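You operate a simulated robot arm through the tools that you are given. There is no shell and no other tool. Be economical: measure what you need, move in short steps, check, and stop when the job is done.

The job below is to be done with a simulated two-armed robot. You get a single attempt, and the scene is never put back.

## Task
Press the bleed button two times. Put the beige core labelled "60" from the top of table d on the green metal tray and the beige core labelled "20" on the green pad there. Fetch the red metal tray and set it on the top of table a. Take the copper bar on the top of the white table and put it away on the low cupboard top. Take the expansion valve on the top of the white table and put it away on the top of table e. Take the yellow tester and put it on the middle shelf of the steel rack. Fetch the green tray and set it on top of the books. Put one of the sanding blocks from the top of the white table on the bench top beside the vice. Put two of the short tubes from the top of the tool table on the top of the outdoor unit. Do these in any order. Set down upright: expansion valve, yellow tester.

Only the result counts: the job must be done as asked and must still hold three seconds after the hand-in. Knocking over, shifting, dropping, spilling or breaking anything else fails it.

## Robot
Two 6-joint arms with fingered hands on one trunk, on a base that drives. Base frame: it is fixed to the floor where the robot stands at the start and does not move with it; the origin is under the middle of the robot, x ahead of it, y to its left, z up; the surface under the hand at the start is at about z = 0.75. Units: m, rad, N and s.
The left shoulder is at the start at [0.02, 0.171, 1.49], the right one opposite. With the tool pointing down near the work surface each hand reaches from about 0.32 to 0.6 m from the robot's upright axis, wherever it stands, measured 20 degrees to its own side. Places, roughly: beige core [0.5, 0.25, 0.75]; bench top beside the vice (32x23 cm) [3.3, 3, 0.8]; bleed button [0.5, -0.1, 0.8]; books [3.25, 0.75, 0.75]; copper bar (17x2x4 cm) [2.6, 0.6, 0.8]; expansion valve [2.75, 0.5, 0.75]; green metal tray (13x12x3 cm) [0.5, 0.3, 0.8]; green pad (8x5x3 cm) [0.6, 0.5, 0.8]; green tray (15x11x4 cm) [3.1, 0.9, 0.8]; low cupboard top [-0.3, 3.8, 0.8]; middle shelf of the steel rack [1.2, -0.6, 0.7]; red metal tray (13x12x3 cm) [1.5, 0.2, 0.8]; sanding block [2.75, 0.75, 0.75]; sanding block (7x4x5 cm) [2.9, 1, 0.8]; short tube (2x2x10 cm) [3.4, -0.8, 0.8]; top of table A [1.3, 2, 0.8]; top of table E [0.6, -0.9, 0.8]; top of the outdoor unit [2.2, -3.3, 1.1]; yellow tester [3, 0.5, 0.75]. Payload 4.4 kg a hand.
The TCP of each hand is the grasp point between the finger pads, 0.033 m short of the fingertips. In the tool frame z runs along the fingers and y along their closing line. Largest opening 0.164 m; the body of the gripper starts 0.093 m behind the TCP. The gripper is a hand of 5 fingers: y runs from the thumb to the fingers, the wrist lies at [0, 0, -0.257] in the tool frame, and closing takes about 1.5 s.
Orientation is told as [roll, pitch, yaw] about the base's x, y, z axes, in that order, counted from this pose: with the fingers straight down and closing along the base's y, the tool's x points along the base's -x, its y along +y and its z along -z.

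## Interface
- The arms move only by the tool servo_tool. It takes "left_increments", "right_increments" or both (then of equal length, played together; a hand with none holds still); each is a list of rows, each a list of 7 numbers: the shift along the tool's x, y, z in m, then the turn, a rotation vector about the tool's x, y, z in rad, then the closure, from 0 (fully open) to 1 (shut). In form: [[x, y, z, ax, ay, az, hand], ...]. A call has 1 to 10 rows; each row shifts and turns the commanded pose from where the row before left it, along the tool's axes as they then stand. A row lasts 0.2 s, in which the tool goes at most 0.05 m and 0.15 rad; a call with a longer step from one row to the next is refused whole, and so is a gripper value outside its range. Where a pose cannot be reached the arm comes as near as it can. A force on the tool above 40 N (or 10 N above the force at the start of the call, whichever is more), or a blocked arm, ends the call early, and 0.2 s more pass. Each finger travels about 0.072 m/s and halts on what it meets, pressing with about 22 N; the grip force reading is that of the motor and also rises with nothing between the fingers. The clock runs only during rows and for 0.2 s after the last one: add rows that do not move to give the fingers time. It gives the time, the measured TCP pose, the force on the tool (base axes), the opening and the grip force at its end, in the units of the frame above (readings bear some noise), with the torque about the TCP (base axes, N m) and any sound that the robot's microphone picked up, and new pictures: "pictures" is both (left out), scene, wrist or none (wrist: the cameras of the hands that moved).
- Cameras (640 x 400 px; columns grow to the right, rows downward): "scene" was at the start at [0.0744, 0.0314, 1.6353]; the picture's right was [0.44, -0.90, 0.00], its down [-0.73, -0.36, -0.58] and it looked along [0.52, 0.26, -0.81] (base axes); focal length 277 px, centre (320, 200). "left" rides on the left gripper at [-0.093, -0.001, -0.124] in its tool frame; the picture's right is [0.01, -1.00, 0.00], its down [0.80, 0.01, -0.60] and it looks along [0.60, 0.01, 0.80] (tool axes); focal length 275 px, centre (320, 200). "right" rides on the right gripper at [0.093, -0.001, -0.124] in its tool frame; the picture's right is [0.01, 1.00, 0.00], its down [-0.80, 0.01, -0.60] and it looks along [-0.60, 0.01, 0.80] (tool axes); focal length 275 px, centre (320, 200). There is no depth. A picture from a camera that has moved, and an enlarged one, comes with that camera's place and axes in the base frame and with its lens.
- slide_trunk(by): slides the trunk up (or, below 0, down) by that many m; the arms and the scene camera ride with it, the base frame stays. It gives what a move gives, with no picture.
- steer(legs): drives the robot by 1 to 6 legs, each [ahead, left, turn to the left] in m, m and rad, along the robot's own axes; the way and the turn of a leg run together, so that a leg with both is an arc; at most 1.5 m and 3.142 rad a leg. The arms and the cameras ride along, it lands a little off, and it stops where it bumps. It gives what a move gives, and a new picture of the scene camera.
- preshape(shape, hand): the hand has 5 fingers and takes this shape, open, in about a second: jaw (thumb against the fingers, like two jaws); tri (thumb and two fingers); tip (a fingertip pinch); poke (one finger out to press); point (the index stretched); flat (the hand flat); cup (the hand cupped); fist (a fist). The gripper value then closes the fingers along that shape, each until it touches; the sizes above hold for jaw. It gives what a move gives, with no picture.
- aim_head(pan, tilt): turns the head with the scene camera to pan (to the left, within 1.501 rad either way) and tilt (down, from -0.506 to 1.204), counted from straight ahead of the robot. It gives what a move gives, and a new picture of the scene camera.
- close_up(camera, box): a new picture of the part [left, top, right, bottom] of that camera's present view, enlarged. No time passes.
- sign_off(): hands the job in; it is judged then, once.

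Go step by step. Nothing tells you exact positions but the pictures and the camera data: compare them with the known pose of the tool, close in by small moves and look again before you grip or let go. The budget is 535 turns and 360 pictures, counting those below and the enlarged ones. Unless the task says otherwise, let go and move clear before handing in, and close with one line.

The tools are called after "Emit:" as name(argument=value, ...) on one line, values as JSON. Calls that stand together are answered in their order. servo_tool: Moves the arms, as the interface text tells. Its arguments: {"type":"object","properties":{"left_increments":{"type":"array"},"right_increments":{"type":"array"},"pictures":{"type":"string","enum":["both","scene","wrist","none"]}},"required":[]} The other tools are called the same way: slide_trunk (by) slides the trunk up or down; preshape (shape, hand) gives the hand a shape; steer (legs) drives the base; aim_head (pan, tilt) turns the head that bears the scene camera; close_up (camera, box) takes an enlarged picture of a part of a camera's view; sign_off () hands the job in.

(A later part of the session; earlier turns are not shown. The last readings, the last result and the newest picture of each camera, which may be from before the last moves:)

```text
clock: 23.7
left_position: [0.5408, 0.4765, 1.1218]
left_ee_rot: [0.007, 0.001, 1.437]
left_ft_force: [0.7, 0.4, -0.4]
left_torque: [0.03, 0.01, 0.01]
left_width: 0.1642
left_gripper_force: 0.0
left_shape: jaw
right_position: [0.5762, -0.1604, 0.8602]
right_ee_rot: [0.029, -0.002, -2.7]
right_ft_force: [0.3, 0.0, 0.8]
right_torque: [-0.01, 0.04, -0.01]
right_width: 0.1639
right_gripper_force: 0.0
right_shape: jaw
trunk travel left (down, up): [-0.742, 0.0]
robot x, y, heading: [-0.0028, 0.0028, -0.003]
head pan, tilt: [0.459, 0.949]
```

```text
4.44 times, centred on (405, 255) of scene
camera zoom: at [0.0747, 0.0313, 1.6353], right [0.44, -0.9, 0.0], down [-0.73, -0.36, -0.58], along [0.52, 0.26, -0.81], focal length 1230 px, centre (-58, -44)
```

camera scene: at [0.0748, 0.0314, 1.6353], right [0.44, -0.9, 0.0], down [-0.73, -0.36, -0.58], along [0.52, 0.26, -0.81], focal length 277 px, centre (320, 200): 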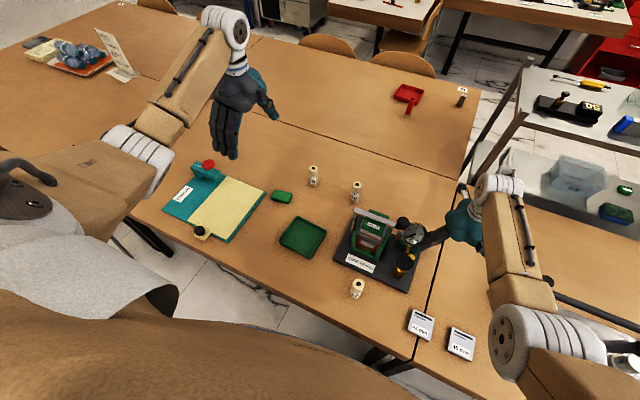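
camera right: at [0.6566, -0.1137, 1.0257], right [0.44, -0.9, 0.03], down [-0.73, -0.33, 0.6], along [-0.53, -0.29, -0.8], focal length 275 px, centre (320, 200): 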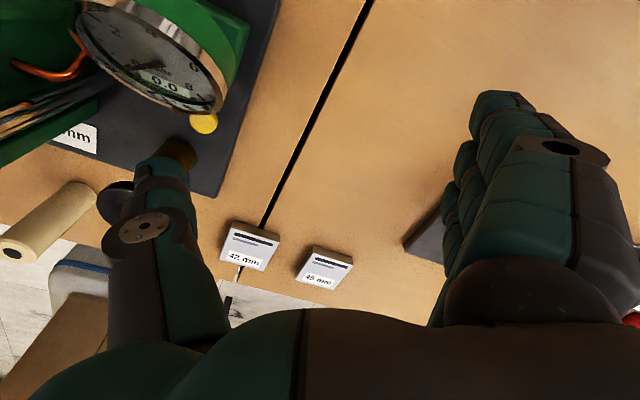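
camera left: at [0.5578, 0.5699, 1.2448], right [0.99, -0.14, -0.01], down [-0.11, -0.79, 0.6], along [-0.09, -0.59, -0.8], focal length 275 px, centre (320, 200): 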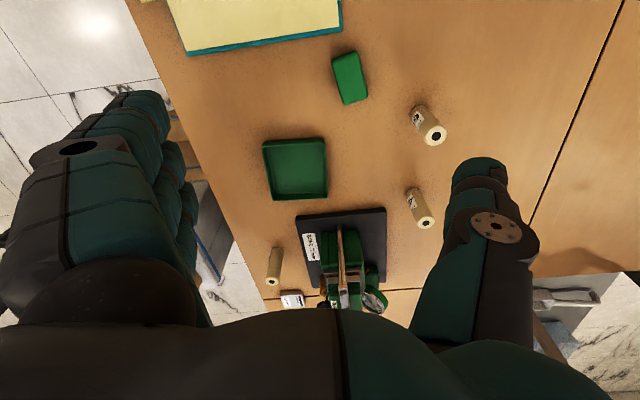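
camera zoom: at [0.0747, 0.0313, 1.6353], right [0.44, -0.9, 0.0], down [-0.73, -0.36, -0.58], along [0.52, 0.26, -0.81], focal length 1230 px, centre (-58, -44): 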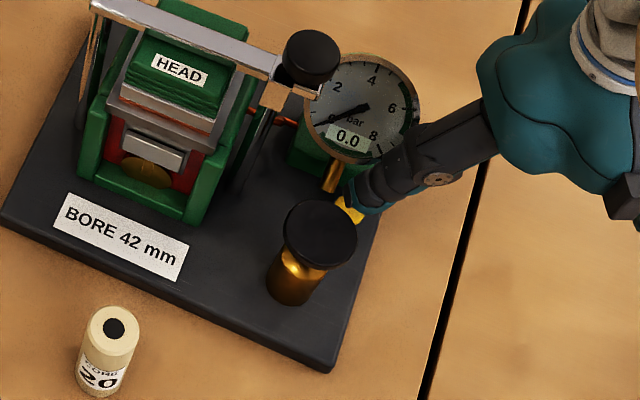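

Well aligned. Continuing down in small steps onto the button.

Emit:
servo_tool(right_increments=[[0, -0.002, 0.01, 0, 0, 0, 0], [0, 0, 0.01, 0, 0, 0, 0], [0, 0, 0.005, 0, 0, 0, 0]], pictures="none")

Emit:
close_up(camera="scene", box=[370, 220, 440, 290])

Emit:
close_up(camera="right", box=[60, 60, 260, 260])

```text
clock: 24.5
left_position: [0.5402, 0.477, 1.1226]
left_ee_rot: [0.008, 0.002, 1.437]
left_ft_force: [0.1, 0.0, 0.4]
left_torque: [-0.03, -0.02, 0.03]
left_width: 0.1639
left_gripper_force: 0.1
left_shape: jaw
right_position: [0.5745, -0.1588, 0.8367]
right_ee_rot: [0.03, -0.003, -2.7]
right_ft_force: [0.2, -0.8, -0.1]
right_torque: [0.04, 0.06, 0.02]
right_width: 0.1637
right_gripper_force: 0.1
right_shape: jaw
trunk travel left (down, up): [-0.742, 0.0]
robot x, y, heading: [0.0006, 0.0052, -0.002]
head pan, tilt: [0.459, 0.949]
```

```text
5.71 times, centred on (405, 255) of scene
camera zoom: at [0.0743, 0.0313, 1.6353], right [0.44, -0.9, 0.0], down [-0.73, -0.36, -0.58], along [0.52, 0.26, -0.81], focal length 1582 px, centre (-166, -114)
```

zoom: 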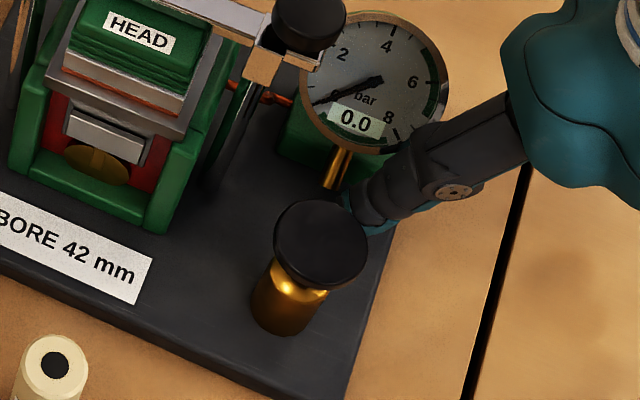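

```text
2.00 times, centred on (160, 160) of right
camera zoom: at [0.6577, -0.1146, 0.9592], right [0.44, -0.9, 0.03], down [-0.73, -0.33, 0.6], along [-0.53, -0.28, -0.8], focal length 551 px, centre (640, 280)
```

zoom: 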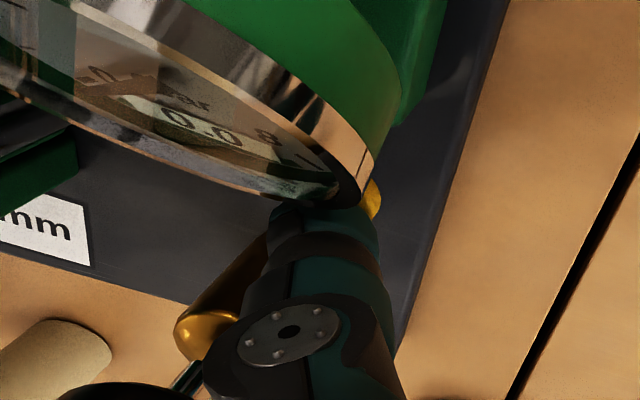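

Emit:
servo_tool(right_increments=[[0, 0.003, 0.003, 0, 0, 0, 0], [0, 0, 0.004, 0, 0, 0, 0]], pictures="none")

```text
clock: 25.1
left_position: [0.5396, 0.4763, 1.1225]
left_ee_rot: [0.008, 0.001, 1.437]
left_ft_force: [0.0, -0.1, -0.2]
left_torque: [0.0, 0.03, 0.02]
left_width: 0.1641
left_gripper_force: 0.1
left_shape: jaw
right_position: [0.577, -0.1609, 0.8302]
right_ee_rot: [0.033, -0.002, -2.699]
right_ft_force: [-1.6, 0.7, 3.3]
right_torque: [0.34, 0.16, 0.07]
right_width: 0.1638
right_gripper_force: 0.1
right_shape: jaw
trunk travel left (down, up): [-0.742, 0.0]
robot x, y, heading: [-0.0018, -0.0028, 0.003]
head pan, tilt: [0.459, 0.949]
heard: click
```

A click with 3 N: pressed once. I'll release fully and look at the gauge.

Emit:
servo_tool(right_increments=[[0, 0, -0.012, 0, 0, 0, 0], [0, 0, 0, 0, 0, 0, 0]], pictures="none")

Emit:
close_up(camera="scene", box=[370, 200, 440, 290])

```text
clock: 25.7
left_position: [0.5401, 0.4764, 1.1225]
left_ee_rot: [0.008, 0.003, 1.436]
left_ft_force: [1.5, -0.6, -0.7]
left_torque: [-0.04, -0.02, 0.01]
left_width: 0.1639
left_gripper_force: 0.1
left_shape: jaw
right_position: [0.5767, -0.1605, 0.8413]
right_ee_rot: [0.031, -0.002, -2.701]
right_ft_force: [0.2, 0.3, 0.5]
right_torque: [0.0, 0.04, 0.02]
right_width: 0.1641
right_gripper_force: 0.0
right_shape: jaw
trunk travel left (down, up): [-0.742, 0.0]
robot x, y, heading: [0.0018, -0.0011, -0.003]
head pan, tilt: [0.459, 0.949]
```

```text
4.44 times, centred on (405, 245) of scene
camera zoom: at [0.0748, 0.0315, 1.6352], right [0.44, -0.9, 0.0], down [-0.73, -0.36, -0.58], along [0.52, 0.26, -0.81], focal length 1230 px, centre (-58, 0)
```

zoom: 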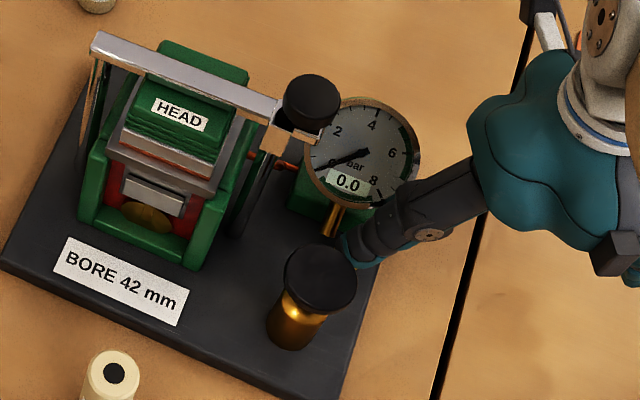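

Button released. Second press now, then retreat upward.

Emit:
servo_tool(right_increments=[[0, 0, 0.007, 0, 0, 0, 0], [0, 0, 0.005, 0, 0, 0, 0]], pictures="none")

```text
clock: 26.3
left_position: [0.5405, 0.4762, 1.123]
left_ee_rot: [0.007, 0.002, 1.436]
left_ft_force: [0.1, 0.1, 0.1]
left_torque: [0.0, 0.01, 0.0]
left_width: 0.1638
left_gripper_force: 0.1
left_shape: jaw
right_position: [0.5774, -0.1602, 0.8307]
right_ee_rot: [0.032, -0.001, -2.701]
right_ft_force: [-0.5, -0.9, 2.8]
right_torque: [0.26, 0.17, 0.03]
right_width: 0.1639
right_gripper_force: 0.1
right_shape: jaw
trunk travel left (down, up): [-0.742, 0.0]
robot x, y, heading: [0.0008, -0.0018, -0.003]
head pan, tilt: [0.459, 0.949]
heard: click
```

Two clicks registered. Now I retreat the right hand straight up and out to the right.

Emit:
servo_tool(right_increments=[[0, 0, -0.03, 0, 0, 0, 0], [0, 0, -0.04, 0, 0, 0, 0], [0, 0, -0.04, 0, 0, 0, 0], [0, 0, -0.04, 0, 0, 0, 0], [0, 0, -0.04, 0, 0, 0, 0], [0, 0.02, -0.04, 0, 0, 0, 0], [0, 0.03, -0.04, 0, 0, 0, 0], [0, 0.03, -0.03, 0, 0, 0, 0]], pictures="scene")

```text
clock: 28.1
left_position: [0.5408, 0.4761, 1.1228]
left_ee_rot: [0.005, 0.002, 1.437]
left_ft_force: [0.2, 0.4, 0.1]
left_torque: [0.02, -0.01, 0.01]
left_width: 0.164
left_gripper_force: 0.1
left_shape: jaw
right_position: [0.6128, -0.2243, 1.1226]
right_ee_rot: [0.029, -0.001, -2.701]
right_ft_force: [-0.1, -0.7, -0.6]
right_torque: [0.02, 0.06, -0.01]
right_width: 0.1641
right_gripper_force: 0.0
right_shape: jaw
right hand out of reach, approached as far as the arm can: row 8
trunk travel left (down, up): [-0.742, 0.0]
robot x, y, heading: [-0.0057, 0.0001, 0.001]
head pan, tilt: [0.459, 0.949]
camera scene: at [0.0752, 0.0303, 1.6352], right [0.44, -0.9, 0.0], down [-0.73, -0.36, -0.58], along [0.52, 0.26, -0.81], focal length 277 px, centre (320, 200)
```

scene: 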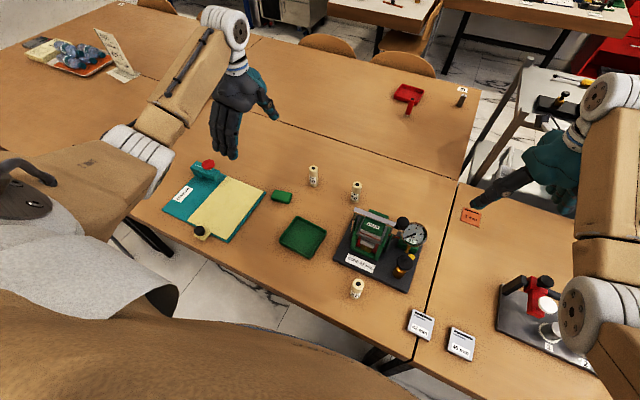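

Both arms are clear. I'll shift the robot 0.2 m left along the table to bring core 60 within reach.

Emit:
steer(legs=[[0, 0.2, 0]])

Emit:
slide_trunk(by=-0.15)

Emit:
aim_head(pan=0.1, tilt=0.95)

```text
clock: 29.7
left_position: [0.5405, 0.6805, 1.1229]
left_ee_rot: [0.007, 0.004, 1.437]
left_ft_force: [0.3, -0.2, -0.2]
left_torque: [-0.04, 0.02, -0.01]
left_width: 0.1639
left_gripper_force: 0.1
left_shape: jaw
right_position: [0.6122, -0.0194, 1.1244]
right_ee_rot: [0.033, 0.0, -2.701]
right_ft_force: [-0.6, -0.2, 0.2]
right_torque: [-0.04, 0.03, 0.02]
right_width: 0.164
right_gripper_force: 0.1
right_shape: jaw
trunk travel left (down, up): [-0.742, 0.0]
robot x, y, heading: [0.0001, 0.2037, 0.003]
head pan, tilt: [0.459, 0.949]
camera scene: at [0.0744, 0.2364, 1.6353], right [0.44, -0.9, 0.0], down [-0.73, -0.36, -0.58], along [0.52, 0.26, -0.81], focal length 277 px, centre (320, 200)
```

scene: 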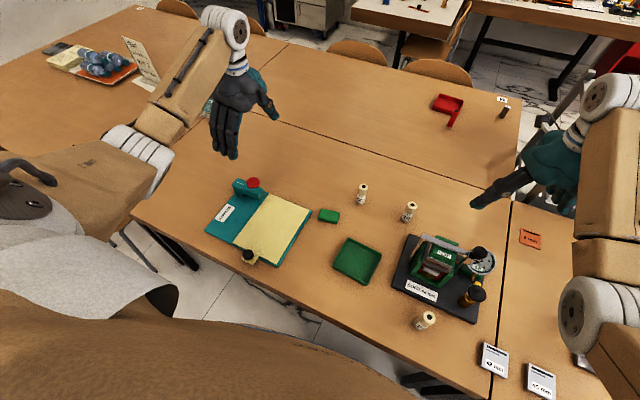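

```text
clock: 31.5
left_position: [0.5416, 0.6808, 0.9728]
left_ee_rot: [0.007, 0.004, 1.434]
left_ft_force: [-0.1, -0.8, -0.6]
left_torque: [0.0, 0.0, -0.01]
left_width: 0.1638
left_gripper_force: 0.1
left_shape: jaw
right_position: [0.6131, -0.0193, 0.974]
right_ee_rot: [0.03, 0.001, -2.7]
right_ft_force: [-0.5, 0.1, 0.4]
right_torque: [0.02, -0.03, -0.01]
right_width: 0.164
right_gripper_force: 0.0
right_shape: jaw
trunk travel left (down, up): [-0.592, 0.15]
robot x, y, heading: [-0.0001, 0.2037, -0.002]
head pan, tilt: [0.459, 0.949]
```

```text
clock: 32.3
left_position: [0.5406, 0.68, 0.9728]
left_ee_rot: [0.009, 0.003, 1.435]
left_ft_force: [0.4, 0.0, -0.6]
left_torque: [-0.04, 0.0, 0.0]
left_width: 0.1637
left_gripper_force: 0.1
left_shape: jaw
right_position: [0.6141, -0.0207, 0.9737]
right_ee_rot: [0.029, 0.001, -2.701]
right_ft_force: [-0.2, 0.7, 0.5]
right_torque: [-0.02, -0.02, 0.03]
right_width: 0.1639
right_gripper_force: 0.1
right_shape: jaw
trunk travel left (down, up): [-0.592, 0.15]
robot x, y, heading: [0.0031, 0.2057, 0.001]
head pan, tilt: [0.099, 0.949]
camera scene: at [0.0837, 0.2105, 1.4853], right [0.1, -0.99, 0.0], down [-0.81, -0.08, -0.58], along [0.58, 0.06, -0.81], focal length 277 px, centre (320, 200)
```

scene: 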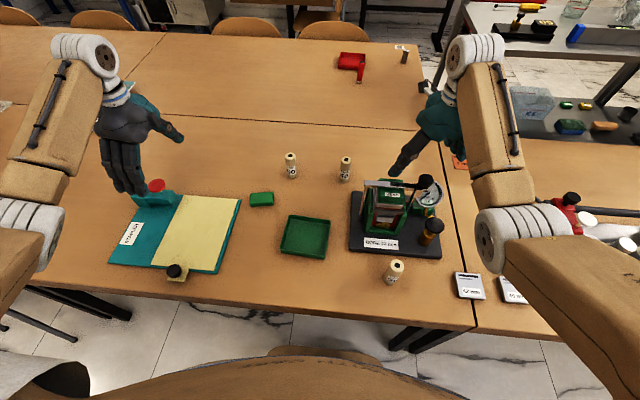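

The right hand is rather close to the lever, so I'll slide it away to the right while turning the left hand back to yaw 0.

Emit:
servo_tool(right_increments=[[-0.01, 0.025, -0.01, 0, 0, 0, 0], [-0.01, 0.025, -0.01, 0, 0, 0, 0], [-0.016, 0.034, 0, 0, 0, 0, 0], [-0.016, 0.034, 0, 0, 0, 0, 0], [-0.01, 0.03, 0, 0, 0, 0, 0], [0, 0, 0, 0, 0, 0, 0], [0, 0, 0, 0, 0, 0, 0], [0, 0, 0, 0, 0, 0, 0], [0, 0, 0, 0, 0, 0, 0], [0, 0, 0, 0, 0, 0, 0]], left_increments=[[0, 0, -0.01, 0, 0, 0.145, 0], [0, 0, -0.01, 0, 0, 0.145, 0], [0, 0, 0, 0, 0, 0.145, 0], [0, 0, 0, 0, 0, 0.145, 0], [0, 0, 0, 0, 0, 0.145, 0], [0, 0, 0, 0, 0, 0.145, 0], [0, 0, 0, 0, 0, 0.145, 0], [0, 0, 0, 0, 0, 0.145, 0], [0, 0, 0, 0, 0, 0.145, 0], [0, 0, 0, 0, 0, 0.13, 0]], pictures="none")

Emit:
close_up(camera="scene", box=[240, 130, 400, 290])

```text
clock: 34.5
left_position: [0.5408, 0.6806, 0.9913]
left_ee_rot: [-0.002, 0.008, -0.003]
left_ft_force: [-0.4, -0.1, -0.1]
left_torque: [-0.02, 0.01, -0.03]
left_width: 0.164
left_gripper_force: 0.0
left_shape: jaw
right_position: [0.6242, -0.1795, 0.9967]
right_ee_rot: [0.031, 0.0, -2.701]
right_ft_force: [-0.2, -0.7, -1.0]
right_torque: [0.0, 0.0, 0.03]
right_width: 0.1643
right_gripper_force: 0.1
right_shape: jaw
right hand out of reach, approached as far as the arm can: row 1
trunk travel left (down, up): [-0.592, 0.15]
robot x, y, heading: [0.0002, 0.2058, 0.002]
head pan, tilt: [0.099, 0.949]
```

```text
2.50 times, centred on (320, 210) of scene
camera zoom: at [0.0837, 0.2104, 1.4852], right [0.1, -1.0, 0.0], down [-0.81, -0.08, -0.58], along [0.58, 0.06, -0.81], focal length 692 px, centre (320, 175)
```

zoom: 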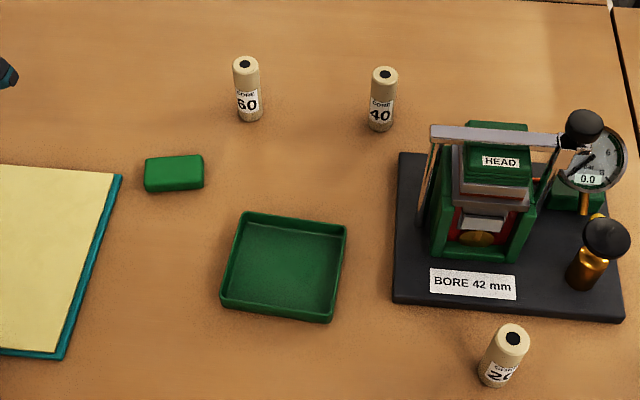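

Core 60 is at (0.70, 0.37), core 20 at (0.361, 0.052), pad (0.574, 0.445), tray (0.47, 0.293). Moving the left hand over core 60.

Emit:
servo_tool(left_increments=[[-0.022, -0.044, 0, 0, 0, 0, 0], [-0.022, -0.044, 0, 0, 0, 0, 0], [-0.022, -0.044, 0, 0, 0, 0, 0], [-0.022, -0.044, 0, 0, 0, 0, 0], [-0.022, -0.044, 0, 0, 0, 0, 0], [-0.022, -0.044, 0, 0, 0, 0, 0], [-0.022, -0.044, 0, 0, 0, 0, 0]], pictures="wrist")

```text
clock: 36.1
left_position: [0.692, 0.3733, 0.9928]
left_ee_rot: [0.0, 0.008, 0.001]
left_ft_force: [-0.1, -0.3, -0.7]
left_torque: [0.04, 0.0, -0.02]
left_width: 0.1639
left_gripper_force: 0.0
left_shape: jaw
right_position: [0.6253, -0.1801, 0.9967]
right_ee_rot: [0.026, 0.0, -2.7]
right_ft_force: [-0.5, 0.5, -0.6]
right_torque: [0.04, -0.02, 0.03]
right_width: 0.1641
right_gripper_force: 0.0
right_shape: jaw
trunk travel left (down, up): [-0.592, 0.15]
robot x, y, heading: [-0.0012, 0.2057, 0.001]
head pan, tilt: [0.099, 0.949]
camera left: at [0.7875, 0.3718, 1.1159], right [-0.01, -1.0, 0.0], down [-0.79, 0.01, 0.61], along [-0.61, 0.01, -0.79], focal length 275 px, centre (320, 200)
```

left: 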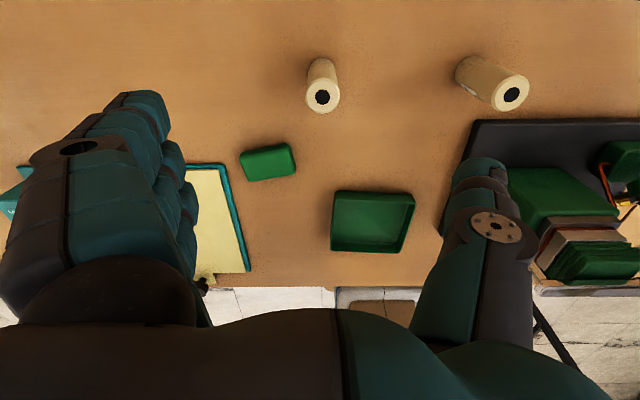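

Core 60 lies under the hand at about (0.703, 0.371). Descending around it.

Emit:
servo_tool(left_increments=[[-0.011, 0, 0.03, 0, 0, 0, 0.2], [0, 0, 0.04, 0, 0, 0, 0.2], [0, 0, 0.04, 0, 0, 0, 0.2], [0, 0, 0.04, 0, 0, 0, 0.2], [0, 0, 0.025, 0, 0, 0, 0.2]], pictures="wrist")

```text
clock: 37.3
left_position: [0.6674, 0.3854, 0.8312]
left_ee_rot: [-0.001, 0.005, 0.0]
left_ft_force: [-0.3, -0.4, 0.0]
left_torque: [-0.01, -0.01, -0.02]
left_width: 0.1315
left_gripper_force: 0.1
left_shape: jaw
left hand out of reach, approached as far as the arm can: row 2, 3, 4, 5
right_position: [0.6235, -0.1804, 0.9966]
right_ee_rot: [0.029, 0.001, -2.7]
right_ft_force: [0.6, -0.4, 0.0]
right_torque: [0.05, -0.01, -0.02]
right_width: 0.1641
right_gripper_force: 0.0
right_shape: jaw
trunk travel left (down, up): [-0.592, 0.15]
robot x, y, heading: [-0.003, 0.2014, 0.001]
head pan, tilt: [0.099, 0.949]
camera left: at [0.7616, 0.3844, 0.9553], right [-0.01, -1.0, 0.0], down [-0.8, 0.01, 0.61], along [-0.61, 0.01, -0.8], focal length 275 px, centre (320, 200)
```

left: 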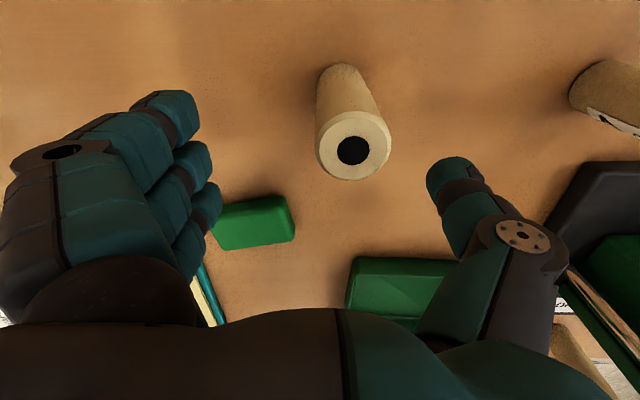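

The arm is at its reach limit. I'll raise both hands a little and lower the trunk 0.1 m to gain reach.

Emit:
servo_tool(left_increments=[[0, 0, -0.04, 0, 0, 0, 0.2], [0, 0, -0.04, 0, 0, 0, 0.2], [0, 0, -0.03, 0, 0, 0, 0.2]], right_increments=[[-0.01, 0.02, -0.04, 0, 0, 0, 0], [-0.01, 0.02, -0.04, 0, 0, 0, 0], [0, 0, -0.02, 0, 0, 0, 0]], pictures="none")

Emit:
slide_trunk(by=-0.1)

```text
clock: 38.1
left_position: [0.6964, 0.3827, 0.9325]
left_ee_rot: [-0.003, 0.012, -0.001]
left_ft_force: [-0.2, -0.4, -1.0]
left_torque: [-0.06, -0.04, -0.01]
left_width: 0.1315
left_gripper_force: 0.1
left_shape: jaw
left hand out of reach, approached as far as the arm can: row 1, 2, 3
right_position: [0.6388, -0.2287, 1.0846]
right_ee_rot: [0.029, -0.002, -2.702]
right_ft_force: [-0.2, -0.6, -0.5]
right_torque: [0.0, -0.05, 0.0]
right_width: 0.164
right_gripper_force: 0.1
right_shape: jaw
right hand out of reach, approached as far as the arm can: row 2, 3
trunk travel left (down, up): [-0.592, 0.15]
robot x, y, heading: [-0.0001, 0.2054, -0.001]
head pan, tilt: [0.099, 0.949]
```

```text
clock: 39.4
left_position: [0.6956, 0.3838, 0.8226]
left_ee_rot: [-0.002, 0.027, -0.003]
left_ft_force: [0.4, -0.6, 0.7]
left_torque: [0.01, -0.04, -0.02]
left_width: 0.1315
left_gripper_force: 0.1
left_shape: jaw
right_position: [0.6392, -0.2306, 0.9799]
right_ee_rot: [0.028, -0.004, -2.699]
right_ft_force: [-0.6, 0.2, 0.4]
right_torque: [0.02, -0.02, -0.01]
right_width: 0.1641
right_gripper_force: 0.0
right_shape: jaw
trunk travel left (down, up): [-0.492, 0.25]
robot x, y, heading: [0.0025, 0.2026, 0.001]
head pan, tilt: [0.099, 0.949]
```

Emit:
servo_tool(left_increments=[[-0.006, -0.012, 0.004, 0, 0, 0, 0.2]], pictures="wrist")

```text
clock: 39.8
left_position: [0.6977, 0.3744, 0.8213]
left_ee_rot: [0.002, 0.026, -0.003]
left_ft_force: [0.3, 0.3, 0.2]
left_torque: [0.01, 0.0, 0.0]
left_width: 0.1316
left_gripper_force: 0.1
left_shape: jaw
left hand out of reach, approached as far as the arm can: row 1
right_position: [0.6388, -0.2309, 0.9795]
right_ee_rot: [0.025, -0.005, -2.7]
right_ft_force: [-0.5, -0.7, 1.2]
right_torque: [-0.01, -0.01, 0.04]
right_width: 0.164
right_gripper_force: 0.0
right_shape: jaw
trunk travel left (down, up): [-0.492, 0.25]
robot x, y, heading: [0.0008, 0.2014, -0.006]
head pan, tilt: [0.099, 0.949]
camera left: at [0.7934, 0.3735, 0.9431], right [-0.01, -1.0, 0.0], down [-0.78, 0.01, 0.62], along [-0.62, 0.01, -0.78], focal length 275 px, centre (320, 200)
```

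left: 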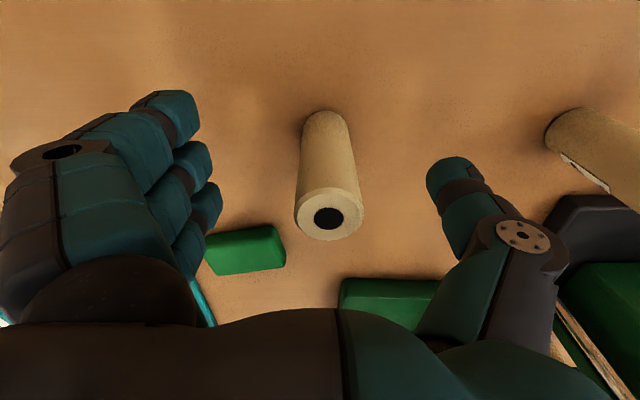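

Core centred between thumb and fingers. Closing.

Emit:
servo_tool(left_increments=[[0, 0, 0, 0, 0, 0, 0.9], [0, 0, 0, 0, 0, 0, 0.9], [0, 0, 0, 0, 0, 0, 0.9], [0, 0, 0, 0, 0, 0, 0.9], [0, 0, 0, 0, 0, 0, 0.9], [0, 0, 0, 0, 0, 0, 0.9], [0, 0, 0, 0, 0, 0, 0.9]], pictures="wrist")

```text
clock: 41.4
left_position: [0.6963, 0.3737, 0.8204]
left_ee_rot: [-0.002, 0.029, -0.002]
left_ft_force: [0.2, 0.8, -0.6]
left_torque: [0.03, -0.01, 0.0]
left_width: 0.0243
left_gripper_force: 22.1
left_shape: jaw
right_position: [0.64, -0.2299, 0.9791]
right_ee_rot: [0.026, -0.006, -2.699]
right_ft_force: [-0.5, 0.2, 0.0]
right_torque: [0.0, -0.01, 0.01]
right_width: 0.1641
right_gripper_force: 0.1
right_shape: jaw
trunk travel left (down, up): [-0.492, 0.25]
robot x, y, heading: [-0.0021, 0.2069, -0.002]
head pan, tilt: [0.099, 0.949]
camera left: at [0.7932, 0.3735, 0.9422], right [-0.01, -1.0, 0.0], down [-0.78, 0.01, 0.62], along [-0.62, 0.01, -0.78], focal length 275 px, centre (320, 200)
```

left: 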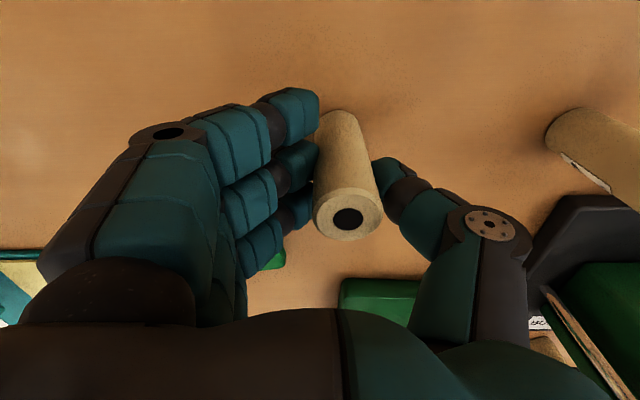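

Gripped (width 24 mm). Lifting and carrying to the tray.

Emit:
servo_tool(left_increments=[[0, 0, -0.03, 0, 0, 0, 0.9], [0, 0, -0.04, 0, 0, 0, 0.9], [0.03, -0.01, -0.02, 0, 0, 0, 0.9], [0.04, -0.014, 0, 0, 0, 0, 0.9], [0.04, -0.014, 0, 0, 0, 0, 0.9], [0.04, -0.014, 0, 0, 0, 0, 0.9], [0.04, -0.014, 0, 0, 0, 0, 0.9], [0.04, -0.014, 0, 0, 0, 0, 0.9]], pictures="both")

```text
clock: 43.2
left_position: [0.6832, 0.2536, 0.8766]
left_ee_rot: [0.0, 0.031, 0.0]
left_ft_force: [0.4, 0.2, -0.7]
left_torque: [0.0, -0.03, -0.01]
left_width: 0.0246
left_gripper_force: 22.0
left_shape: jaw
left hand out of reach, approached as far as the arm can: row 1, 2, 3, 4, 5, 6, 7, 8
right_position: [0.6407, -0.2314, 0.978]
right_ee_rot: [0.027, -0.005, -2.699]
right_ft_force: [-0.6, 0.1, -1.1]
right_torque: [0.01, 0.0, -0.02]
right_width: 0.1641
right_gripper_force: 0.1
right_shape: jaw
trunk travel left (down, up): [-0.492, 0.25]
robot x, y, heading: [0.0013, 0.2053, 0.004]
head pan, tilt: [0.099, 0.949]
camera scene: at [0.0898, 0.2094, 1.385], right [0.1, -0.99, 0.0], down [-0.81, -0.08, -0.58], along [0.58, 0.06, -0.81], focal length 277 px, centre (320, 200)
camera left: at [0.7808, 0.2534, 0.998], right [-0.01, -1.0, 0.0], down [-0.78, 0.01, 0.62], along [-0.62, 0.01, -0.78], focal length 275 px, centre (320, 200)
```

scene: 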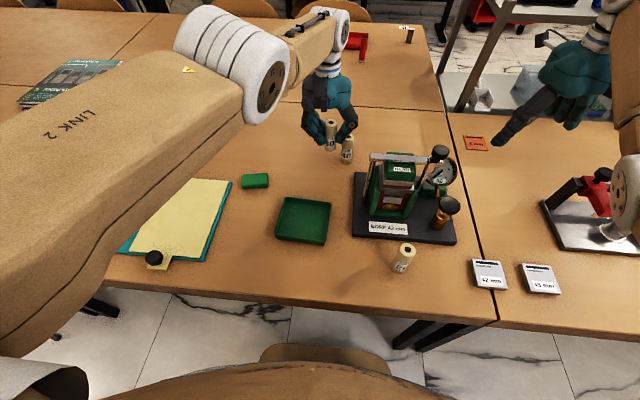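
left: 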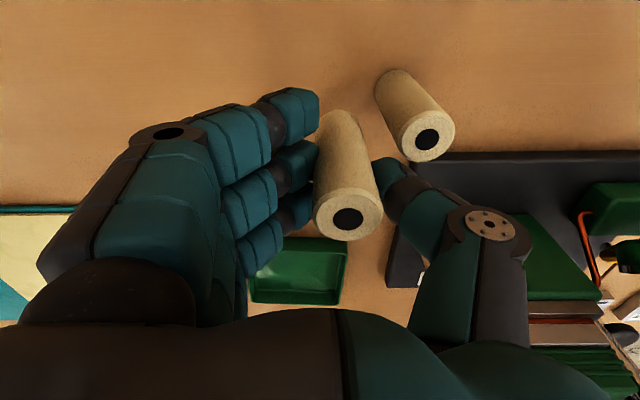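

The hand couldn't retract because with the trunk lowered the near limit is farther out; it's now close to core 40. I'll raise the trunk straight up, which lifts it clear and restores the near reach.

Emit:
slide_trunk(by=0.25)

Emit:
servo_tool(left_increments=[[0.02, 0.005, 0, 0, 0, 0, 0.9], [0.03, 0.005, 0, 0, 0, 0, 0.9], [0.03, 0.005, 0.01, 0, 0, 0, 0.9], [0.03, 0.005, 0.02, 0, 0, 0, 0.9], [0.03, 0.005, 0.03, 0, 0, 0, 0.9], [0.03, 0.005, 0.03, 0, 0, 0, 0.9], [0.03, 0.005, 0.03, 0, 0, 0, 0.9], [0.02, 0.005, 0.03, 0, 0, 0, 0.9]], pictures="both")

```text
clock: 45.8
left_position: [0.6818, 0.2567, 1.1271]
left_ee_rot: [-0.003, 0.025, 0.0]
left_ft_force: [-0.2, 0.3, -0.4]
left_torque: [-0.03, 0.01, 0.0]
left_width: 0.0245
left_gripper_force: 21.7
left_shape: jaw
right_position: [0.6398, -0.2305, 1.2283]
right_ee_rot: [0.027, -0.005, -2.7]
right_ft_force: [0.7, 0.0, 0.4]
right_torque: [-0.01, 0.01, -0.02]
right_width: 0.1642
right_gripper_force: 0.1
right_shape: jaw
trunk travel left (down, up): [-0.742, 0.0]
robot x, y, heading: [0.0008, 0.2029, 0.004]
head pan, tilt: [0.099, 0.949]
```

```text
clock: 47.8
left_position: [0.4907, 0.3751, 0.9847]
left_ee_rot: [0.125, -0.025, 0.034]
left_ft_force: [-0.1, 0.3, -0.5]
left_torque: [0.01, 0.05, 0.02]
left_width: 0.0241
left_gripper_force: 21.8
left_shape: jaw
left hand out of reach, approached as far as the arm can: row 4
right_position: [0.64, -0.2299, 1.2281]
right_ee_rot: [0.026, -0.005, -2.7]
right_ft_force: [-0.8, -1.0, 0.0]
right_torque: [0.01, 0.0, -0.01]
right_width: 0.164
right_gripper_force: 0.1
right_shape: jaw
trunk travel left (down, up): [-0.742, 0.0]
robot x, y, heading: [-0.0034, 0.207, 0.002]
head pan, tilt: [0.099, 0.949]
stopped in row 8 (left hand): the arm was blocked; the commanded pose is now the measured one
camera scene: at [0.0823, 0.2095, 1.6353], right [0.1, -1.0, 0.0], down [-0.81, -0.08, -0.58], along [0.58, 0.06, -0.81], focal length 277 px, centre (320, 200)
camera left: at [0.5815, 0.3614, 1.1105], right [0.02, -0.99, -0.12], down [-0.81, -0.09, 0.58], along [-0.58, 0.09, -0.81], focal length 275 px, centre (320, 200)
```

scene: 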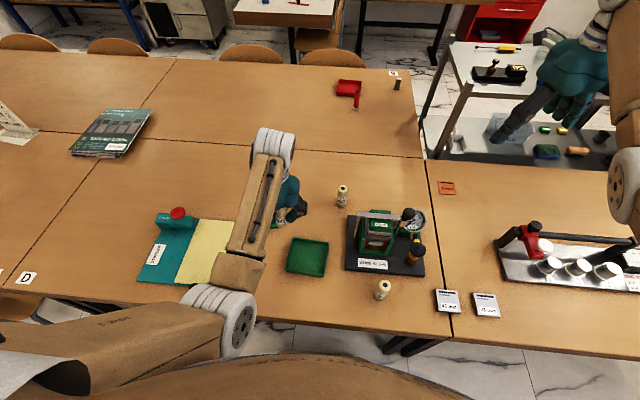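
left: 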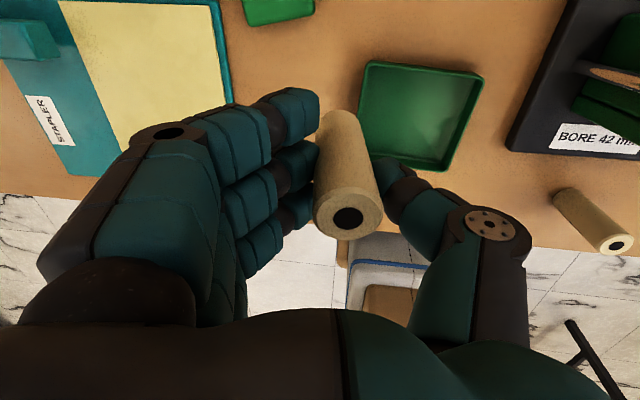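

I'll correct the small roll while going down and over to the tray.

Emit:
servo_tool(left_increments=[[0, 0, 0.03, 0.06, 0, 0, 0.9], [0, -0.01, 0.03, 0.065, 0, 0, 0.9], [0, -0.03, 0, 0, 0, 0, 0.9], [0.01, -0.04, 0, 0, 0, 0, 0.9]], pictures="both")

```text
clock: 49.0
left_position: [0.4945, 0.3615, 0.9205]
left_ee_rot: [0.082, -0.041, 0.057]
left_ft_force: [0.4, -0.9, 0.3]
left_torque: [0.02, 0.0, 0.04]
left_width: 0.0245
left_gripper_force: 22.3
left_shape: jaw
right_position: [0.6408, -0.2306, 1.2282]
right_ee_rot: [0.024, -0.004, -2.697]
right_ft_force: [-0.6, -0.6, 0.7]
right_torque: [0.02, 0.0, -0.02]
right_width: 0.1638
right_gripper_force: 0.0
right_shape: jaw
trunk travel left (down, up): [-0.742, 0.0]
robot x, y, heading: [0.0046, 0.2045, 0.003]
head pan, tilt: [0.099, 0.949]
stopped in row 4 (left hand): the arm was blocked; the commanded pose is now the measured one
camera scene: at [0.0816, 0.2098, 1.6353], right [0.1, -0.99, 0.0], down [-0.81, -0.08, -0.58], along [0.58, 0.06, -0.81], focal length 277 px, centre (320, 200)
camera left: at [0.5836, 0.3551, 1.0482], right [0.05, -1.0, -0.08], down [-0.82, -0.09, 0.57], along [-0.57, 0.04, -0.82], focal length 275 px, centre (320, 200)
```

scene: 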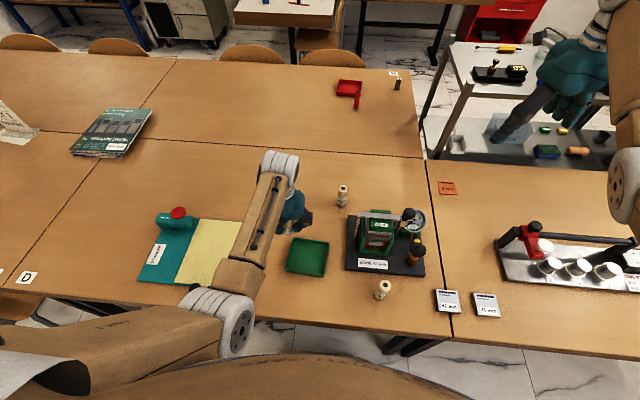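
left: 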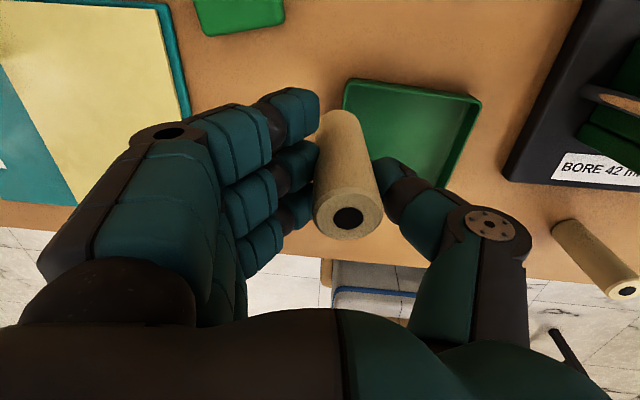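

The arm is blocked inward, so I'll use the base to shift the hand over the tray.

Emit:
steer(legs=[[-0.035, -0.072, 0]])

Emit:
servo_tool(left_increments=[[0, 0, 0.02, 0.04, 0, 0, 0.9], [0, 0, 0.02, 0.04, 0, 0, 0.9]], pictures="wrist")

```text
clock: 50.0
left_position: [0.46, 0.2885, 0.9206]
left_ee_rot: [0.083, -0.042, 0.057]
left_ft_force: [-0.5, -1.0, -0.7]
left_torque: [0.05, -0.01, 0.0]
left_width: 0.0244
left_gripper_force: 21.9
left_shape: jaw
right_position: [0.605, -0.3023, 1.2286]
right_ee_rot: [0.026, -0.003, -2.7]
right_ft_force: [-1.1, -0.7, -0.9]
right_torque: [0.11, -0.04, -0.02]
right_width: 0.1638
right_gripper_force: 0.0
right_shape: jaw
trunk travel left (down, up): [-0.742, 0.0]
robot x, y, heading: [-0.033, 0.1348, 0.003]
head pan, tilt: [0.099, 0.949]
camera scene: at [0.0461, 0.1373, 1.6354], right [0.1, -1.0, 0.0], down [-0.81, -0.08, -0.58], along [0.58, 0.06, -0.81], focal length 277 px, centre (320, 200)
```

scene: 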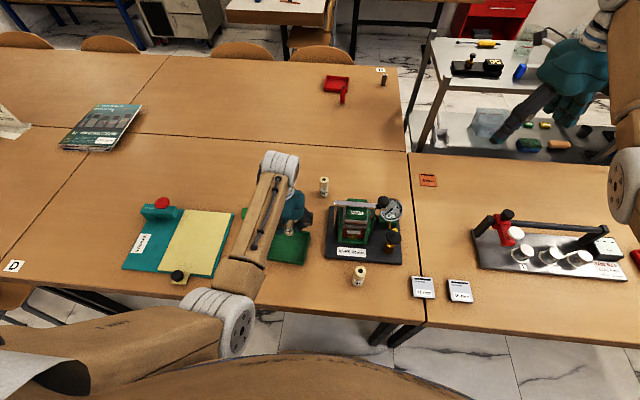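

```text
clock: 50.6
left_position: [0.4613, 0.2919, 0.8795]
left_ee_rot: [0.004, -0.041, 0.056]
left_ft_force: [0.7, 0.0, -0.8]
left_torque: [0.03, 0.0, -0.02]
left_width: 0.0242
left_gripper_force: 21.6
left_shape: jaw
right_position: [0.6059, -0.3027, 1.2296]
right_ee_rot: [0.026, -0.003, -2.7]
right_ft_force: [0.2, 0.1, -0.9]
right_torque: [0.0, -0.03, -0.01]
right_width: 0.1639
right_gripper_force: 0.1
right_shape: jaw
trunk travel left (down, up): [-0.742, 0.0]
robot x, y, heading: [-0.0384, 0.133, 0.001]
head pan, tilt: [0.099, 0.949]
camera left: at [0.5496, 0.2953, 1.0069], right [0.04, -1.0, 0.0], down [-0.82, -0.04, 0.57], along [-0.57, -0.02, -0.82], focal length 275 px, centre (320, 200)
```

left: 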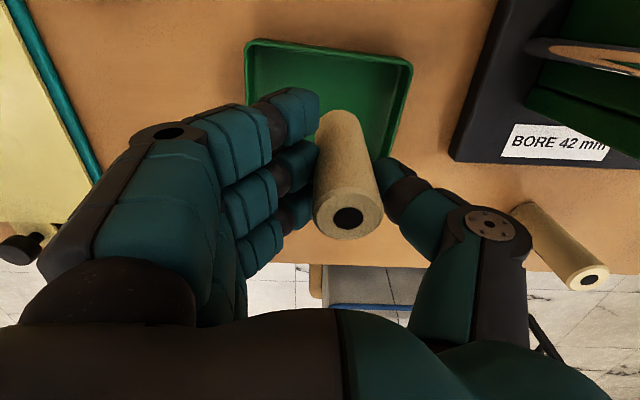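

Core is over the tray. Correcting pitch and lowering gently.

Emit:
servo_tool(left_increments=[[0.005, 0.003, 0.02, 0, 0.07, 0, 0.9], [0, 0, 0.02, 0, 0, 0, 0.9], [0, 0, 0.006, 0, 0, 0, 0.9]], pictures="wrist")

```text
clock: 51.4
left_position: [0.4586, 0.2967, 0.834]
left_ee_rot: [0.004, 0.029, 0.06]
left_ft_force: [1.3, -0.1, -0.2]
left_torque: [-0.01, 0.02, -0.01]
left_width: 0.0242
left_gripper_force: 22.3
left_shape: jaw
right_position: [0.6055, -0.302, 1.2288]
right_ee_rot: [0.027, -0.005, -2.699]
right_ft_force: [-0.1, -0.9, 0.4]
right_torque: [-0.03, -0.01, -0.01]
right_width: 0.1639
right_gripper_force: 0.1
right_shape: jaw
trunk travel left (down, up): [-0.742, 0.0]
robot x, y, heading: [-0.0342, 0.1339, 0.001]
head pan, tilt: [0.099, 0.949]
camera left: at [0.5546, 0.301, 0.9544], right [0.04, -1.0, 0.0], down [-0.78, -0.04, 0.62], along [-0.62, -0.03, -0.78], focal length 275 px, centre (320, 200)
```

left: 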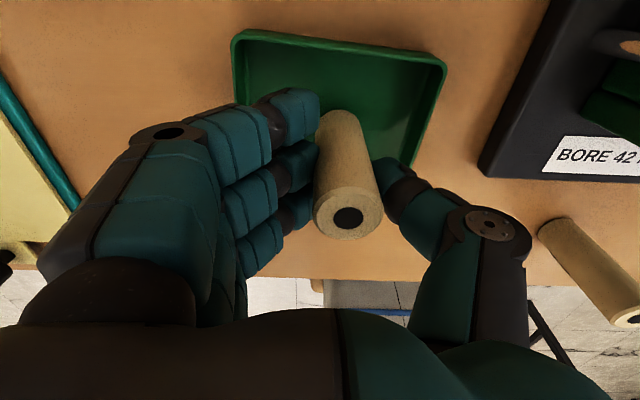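

Emit:
servo_tool(left_increments=[[0, 0, 0.004, 0, 0, 0, 0.9], [0, 0, 0.003, 0, 0, 0, 0.9]], pictures="none")

```text
clock: 52.0
left_position: [0.4568, 0.2951, 0.8254]
left_ee_rot: [0.004, 0.03, 0.055]
left_ft_force: [0.5, -0.5, -0.6]
left_torque: [0.03, 0.01, -0.01]
left_width: 0.024
left_gripper_force: 22.0
left_shape: jaw
right_position: [0.606, -0.3006, 1.2286]
right_ee_rot: [0.026, -0.005, -2.699]
right_ft_force: [0.4, 0.0, -0.4]
right_torque: [0.0, 0.02, -0.02]
right_width: 0.1642
right_gripper_force: 0.0
right_shape: jaw
trunk travel left (down, up): [-0.742, 0.0]
robot x, y, heading: [-0.034, 0.135, -0.004]
head pan, tilt: [0.099, 0.949]
```

Emit:
servo_tool(left_increments=[[0, 0, 0.003, 0, 0, 0, 0.9]], pictures="none")

```text
clock: 52.4
left_position: [0.4569, 0.2958, 0.8235]
left_ee_rot: [0.003, 0.028, 0.055]
left_ft_force: [-1.4, 0.6, 6.0]
left_torque: [-0.05, -0.02, -0.01]
left_width: 0.0243
left_gripper_force: 22.1
left_shape: jaw
right_position: [0.6055, -0.3017, 1.2301]
right_ee_rot: [0.025, -0.004, -2.7]
right_ft_force: [-0.5, -0.2, 1.2]
right_torque: [0.0, -0.04, -0.02]
right_width: 0.1639
right_gripper_force: 0.2
right_shape: jaw
trunk travel left (down, up): [-0.742, 0.0]
robot x, y, heading: [-0.0351, 0.1325, 0.005]
head pan, tilt: [0.099, 0.949]
```

Contact. Opening.

Emit:
servo_tool(left_increments=[[0, 0, 0, 0, 0, 0, 0.8], [0, 0, 0, 0, 0, 0, 0.7], [0, 0, 0, 0, 0, 0, 0.6], [0, 0, 0, 0, 0, 0, 0.5], [0, 0, 0, 0, 0, 0, 0.4], [0, 0, 0, 0, 0, 0, 0.4]], pictures="wrist")

```text
clock: 53.8
left_position: [0.457, 0.2956, 0.8242]
left_ee_rot: [0.003, 0.03, 0.055]
left_ft_force: [-0.1, 0.1, 0.0]
left_torque: [0.04, 0.0, 0.03]
left_width: 0.0976
left_gripper_force: 0.1
left_shape: jaw
right_position: [0.6063, -0.3009, 1.229]
right_ee_rot: [0.025, -0.006, -2.7]
right_ft_force: [0.8, -0.1, -0.1]
right_torque: [0.01, -0.02, 0.02]
right_width: 0.164
right_gripper_force: 0.2
right_shape: jaw
trunk travel left (down, up): [-0.742, 0.0]
robot x, y, heading: [-0.0347, 0.1339, 0.005]
head pan, tilt: [0.099, 0.949]
camera left: at [0.5537, 0.3001, 0.9451], right [0.04, -1.0, 0.0], down [-0.78, -0.04, 0.62], along [-0.62, -0.03, -0.78], focal length 275 px, centre (320, 200)
```

left: 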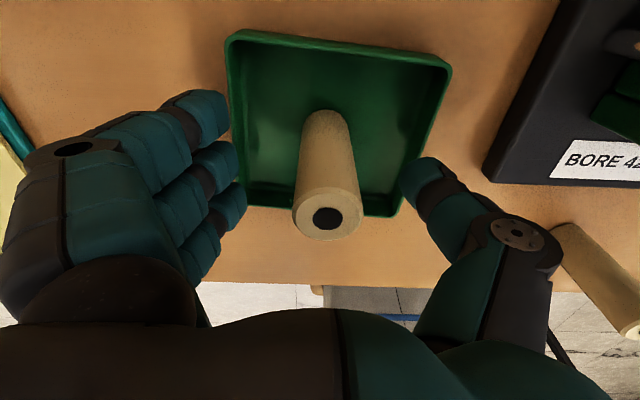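

Core 60 stands in the tray. Lifting, then shifting the base right for core 20.

Emit:
servo_tool(left_increments=[[0, 0, -0.03, 0, 0, 0, 0.4], [0, 0, -0.04, 0, 0, 0, 0.4], [0, 0, -0.04, 0, 0, 0, 0.3], [0, 0, -0.03, 0, 0, 0, 0.2]], pictures="none")

Emit:
steer(legs=[[-0.08, -0.235, 0]])

Emit:
servo_tool(left_increments=[[0, 0, 0, 0, 0, 0, 0.2]], pictures="wrist")

```text
clock: 54.8
left_position: [0.4613, 0.2928, 0.9626]
left_ee_rot: [0.003, 0.03, 0.055]
left_ft_force: [0.1, 0.0, -0.3]
left_torque: [-0.01, -0.04, 0.01]
left_width: 0.1309
left_gripper_force: 0.1
left_shape: jaw
right_position: [0.6051, -0.3008, 1.2293]
right_ee_rot: [0.026, -0.006, -2.7]
right_ft_force: [0.6, -0.5, -0.1]
right_torque: [-0.02, -0.02, 0.02]
right_width: 0.1641
right_gripper_force: 0.1
right_shape: jaw
trunk travel left (down, up): [-0.742, 0.0]
robot x, y, heading: [-0.0343, 0.1341, -0.007]
head pan, tilt: [0.099, 0.949]
```

```text
clock: 56.7
left_position: [0.3807, 0.0596, 0.9623]
left_ee_rot: [0.003, 0.029, 0.061]
left_ft_force: [-0.4, -0.5, -0.2]
left_torque: [0.01, -0.01, -0.02]
left_width: 0.1307
left_gripper_force: 0.1
left_shape: jaw
right_position: [0.5267, -0.534, 1.2292]
right_ee_rot: [0.027, -0.004, -2.694]
right_ft_force: [-0.7, -0.3, -0.2]
right_torque: [0.0, -0.01, 0.06]
right_width: 0.164
right_gripper_force: 0.0
right_shape: jaw
trunk travel left (down, up): [-0.742, 0.0]
robot x, y, heading: [-0.1122, -0.102, 0.006]
head pan, tilt: [0.099, 0.949]
camera scene: at [-0.0333, -0.0967, 1.6353], right [0.1, -0.99, 0.0], down [-0.81, -0.08, -0.58], along [0.58, 0.06, -0.81], focal length 277 px, centre (320, 200)
```

scene: 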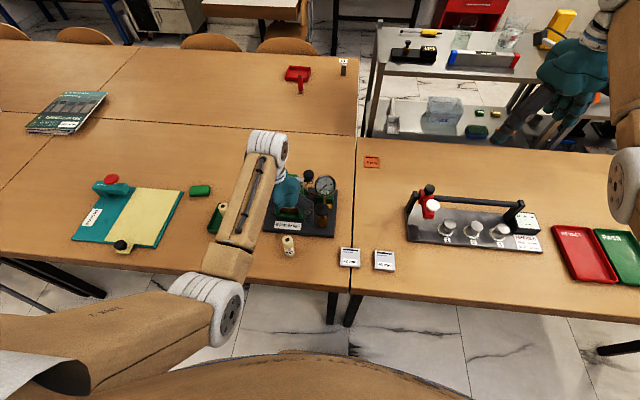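

```text
clock: 57.1
left_position: [0.3804, 0.0607, 0.9623]
left_ee_rot: [0.002, 0.029, 0.061]
left_ft_force: [-0.2, 0.6, 0.5]
left_torque: [0.0, 0.03, 0.01]
left_width: 0.1306
left_gripper_force: 0.2
left_shape: jaw
right_position: [0.5273, -0.5327, 1.2298]
right_ee_rot: [0.024, -0.006, -2.695]
right_ft_force: [-0.2, 0.3, 1.0]
right_torque: [-0.03, -0.03, 0.0]
right_width: 0.1639
right_gripper_force: 0.0
right_shape: jaw
trunk travel left (down, up): [-0.742, 0.0]
robot x, y, heading: [-0.1149, -0.1035, 0.012]
head pan, tilt: [0.099, 0.949]
camera left: at [0.4779, 0.0654, 1.0834], right [0.05, -1.0, 0.0], down [-0.78, -0.04, 0.62], along [-0.62, -0.03, -0.78], focal length 275 px, centre (320, 200)
```

left: 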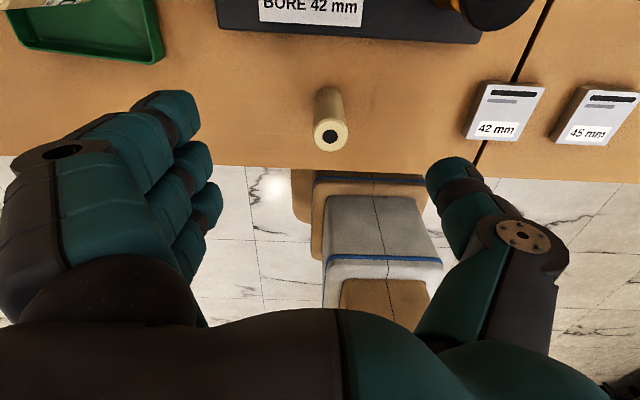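

Core 20 sits at (0.366, 0.052) under the hand. To keep the wrist camera away from the press lever I'll yaw the hand +0.65 before descending.

Emit:
servo_tool(left_increments=[[0.014, -0.009, 0, 0, 0, -0.13, 0.3], [0, 0, 0, 0, 0, -0.13, 0.3], [0, 0, 0, 0, 0, -0.13, 0.3], [0, 0, 0, 0, 0, -0.13, 0.3], [0, 0, 0, 0, 0, -0.13, 0.3]], pictures="wrist")

```text
clock: 58.3
left_position: [0.368, 0.0507, 0.9625]
left_ee_rot: [0.021, 0.022, 0.713]
left_ft_force: [-0.6, -0.1, 0.3]
left_torque: [-0.02, 0.01, 0.0]
left_width: 0.1156
left_gripper_force: 0.0
left_shape: jaw
right_position: [0.5288, -0.5341, 1.2284]
right_ee_rot: [0.027, -0.002, -2.695]
right_ft_force: [-0.5, 0.1, -0.6]
right_torque: [0.0, 0.02, 0.03]
right_width: 0.164
right_gripper_force: 0.1
right_shape: jaw
trunk travel left (down, up): [-0.742, 0.0]
robot x, y, heading: [-0.1151, -0.1028, 0.006]
head pan, tilt: [0.099, 0.949]
camera left: at [0.4426, 0.1103, 1.0853], right [0.65, -0.76, -0.02], down [-0.59, -0.52, 0.62], along [-0.48, -0.39, -0.79], focal length 275 px, centre (320, 200)
```

left: 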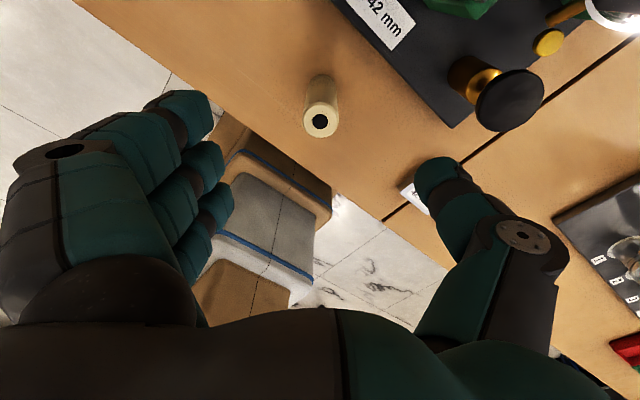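

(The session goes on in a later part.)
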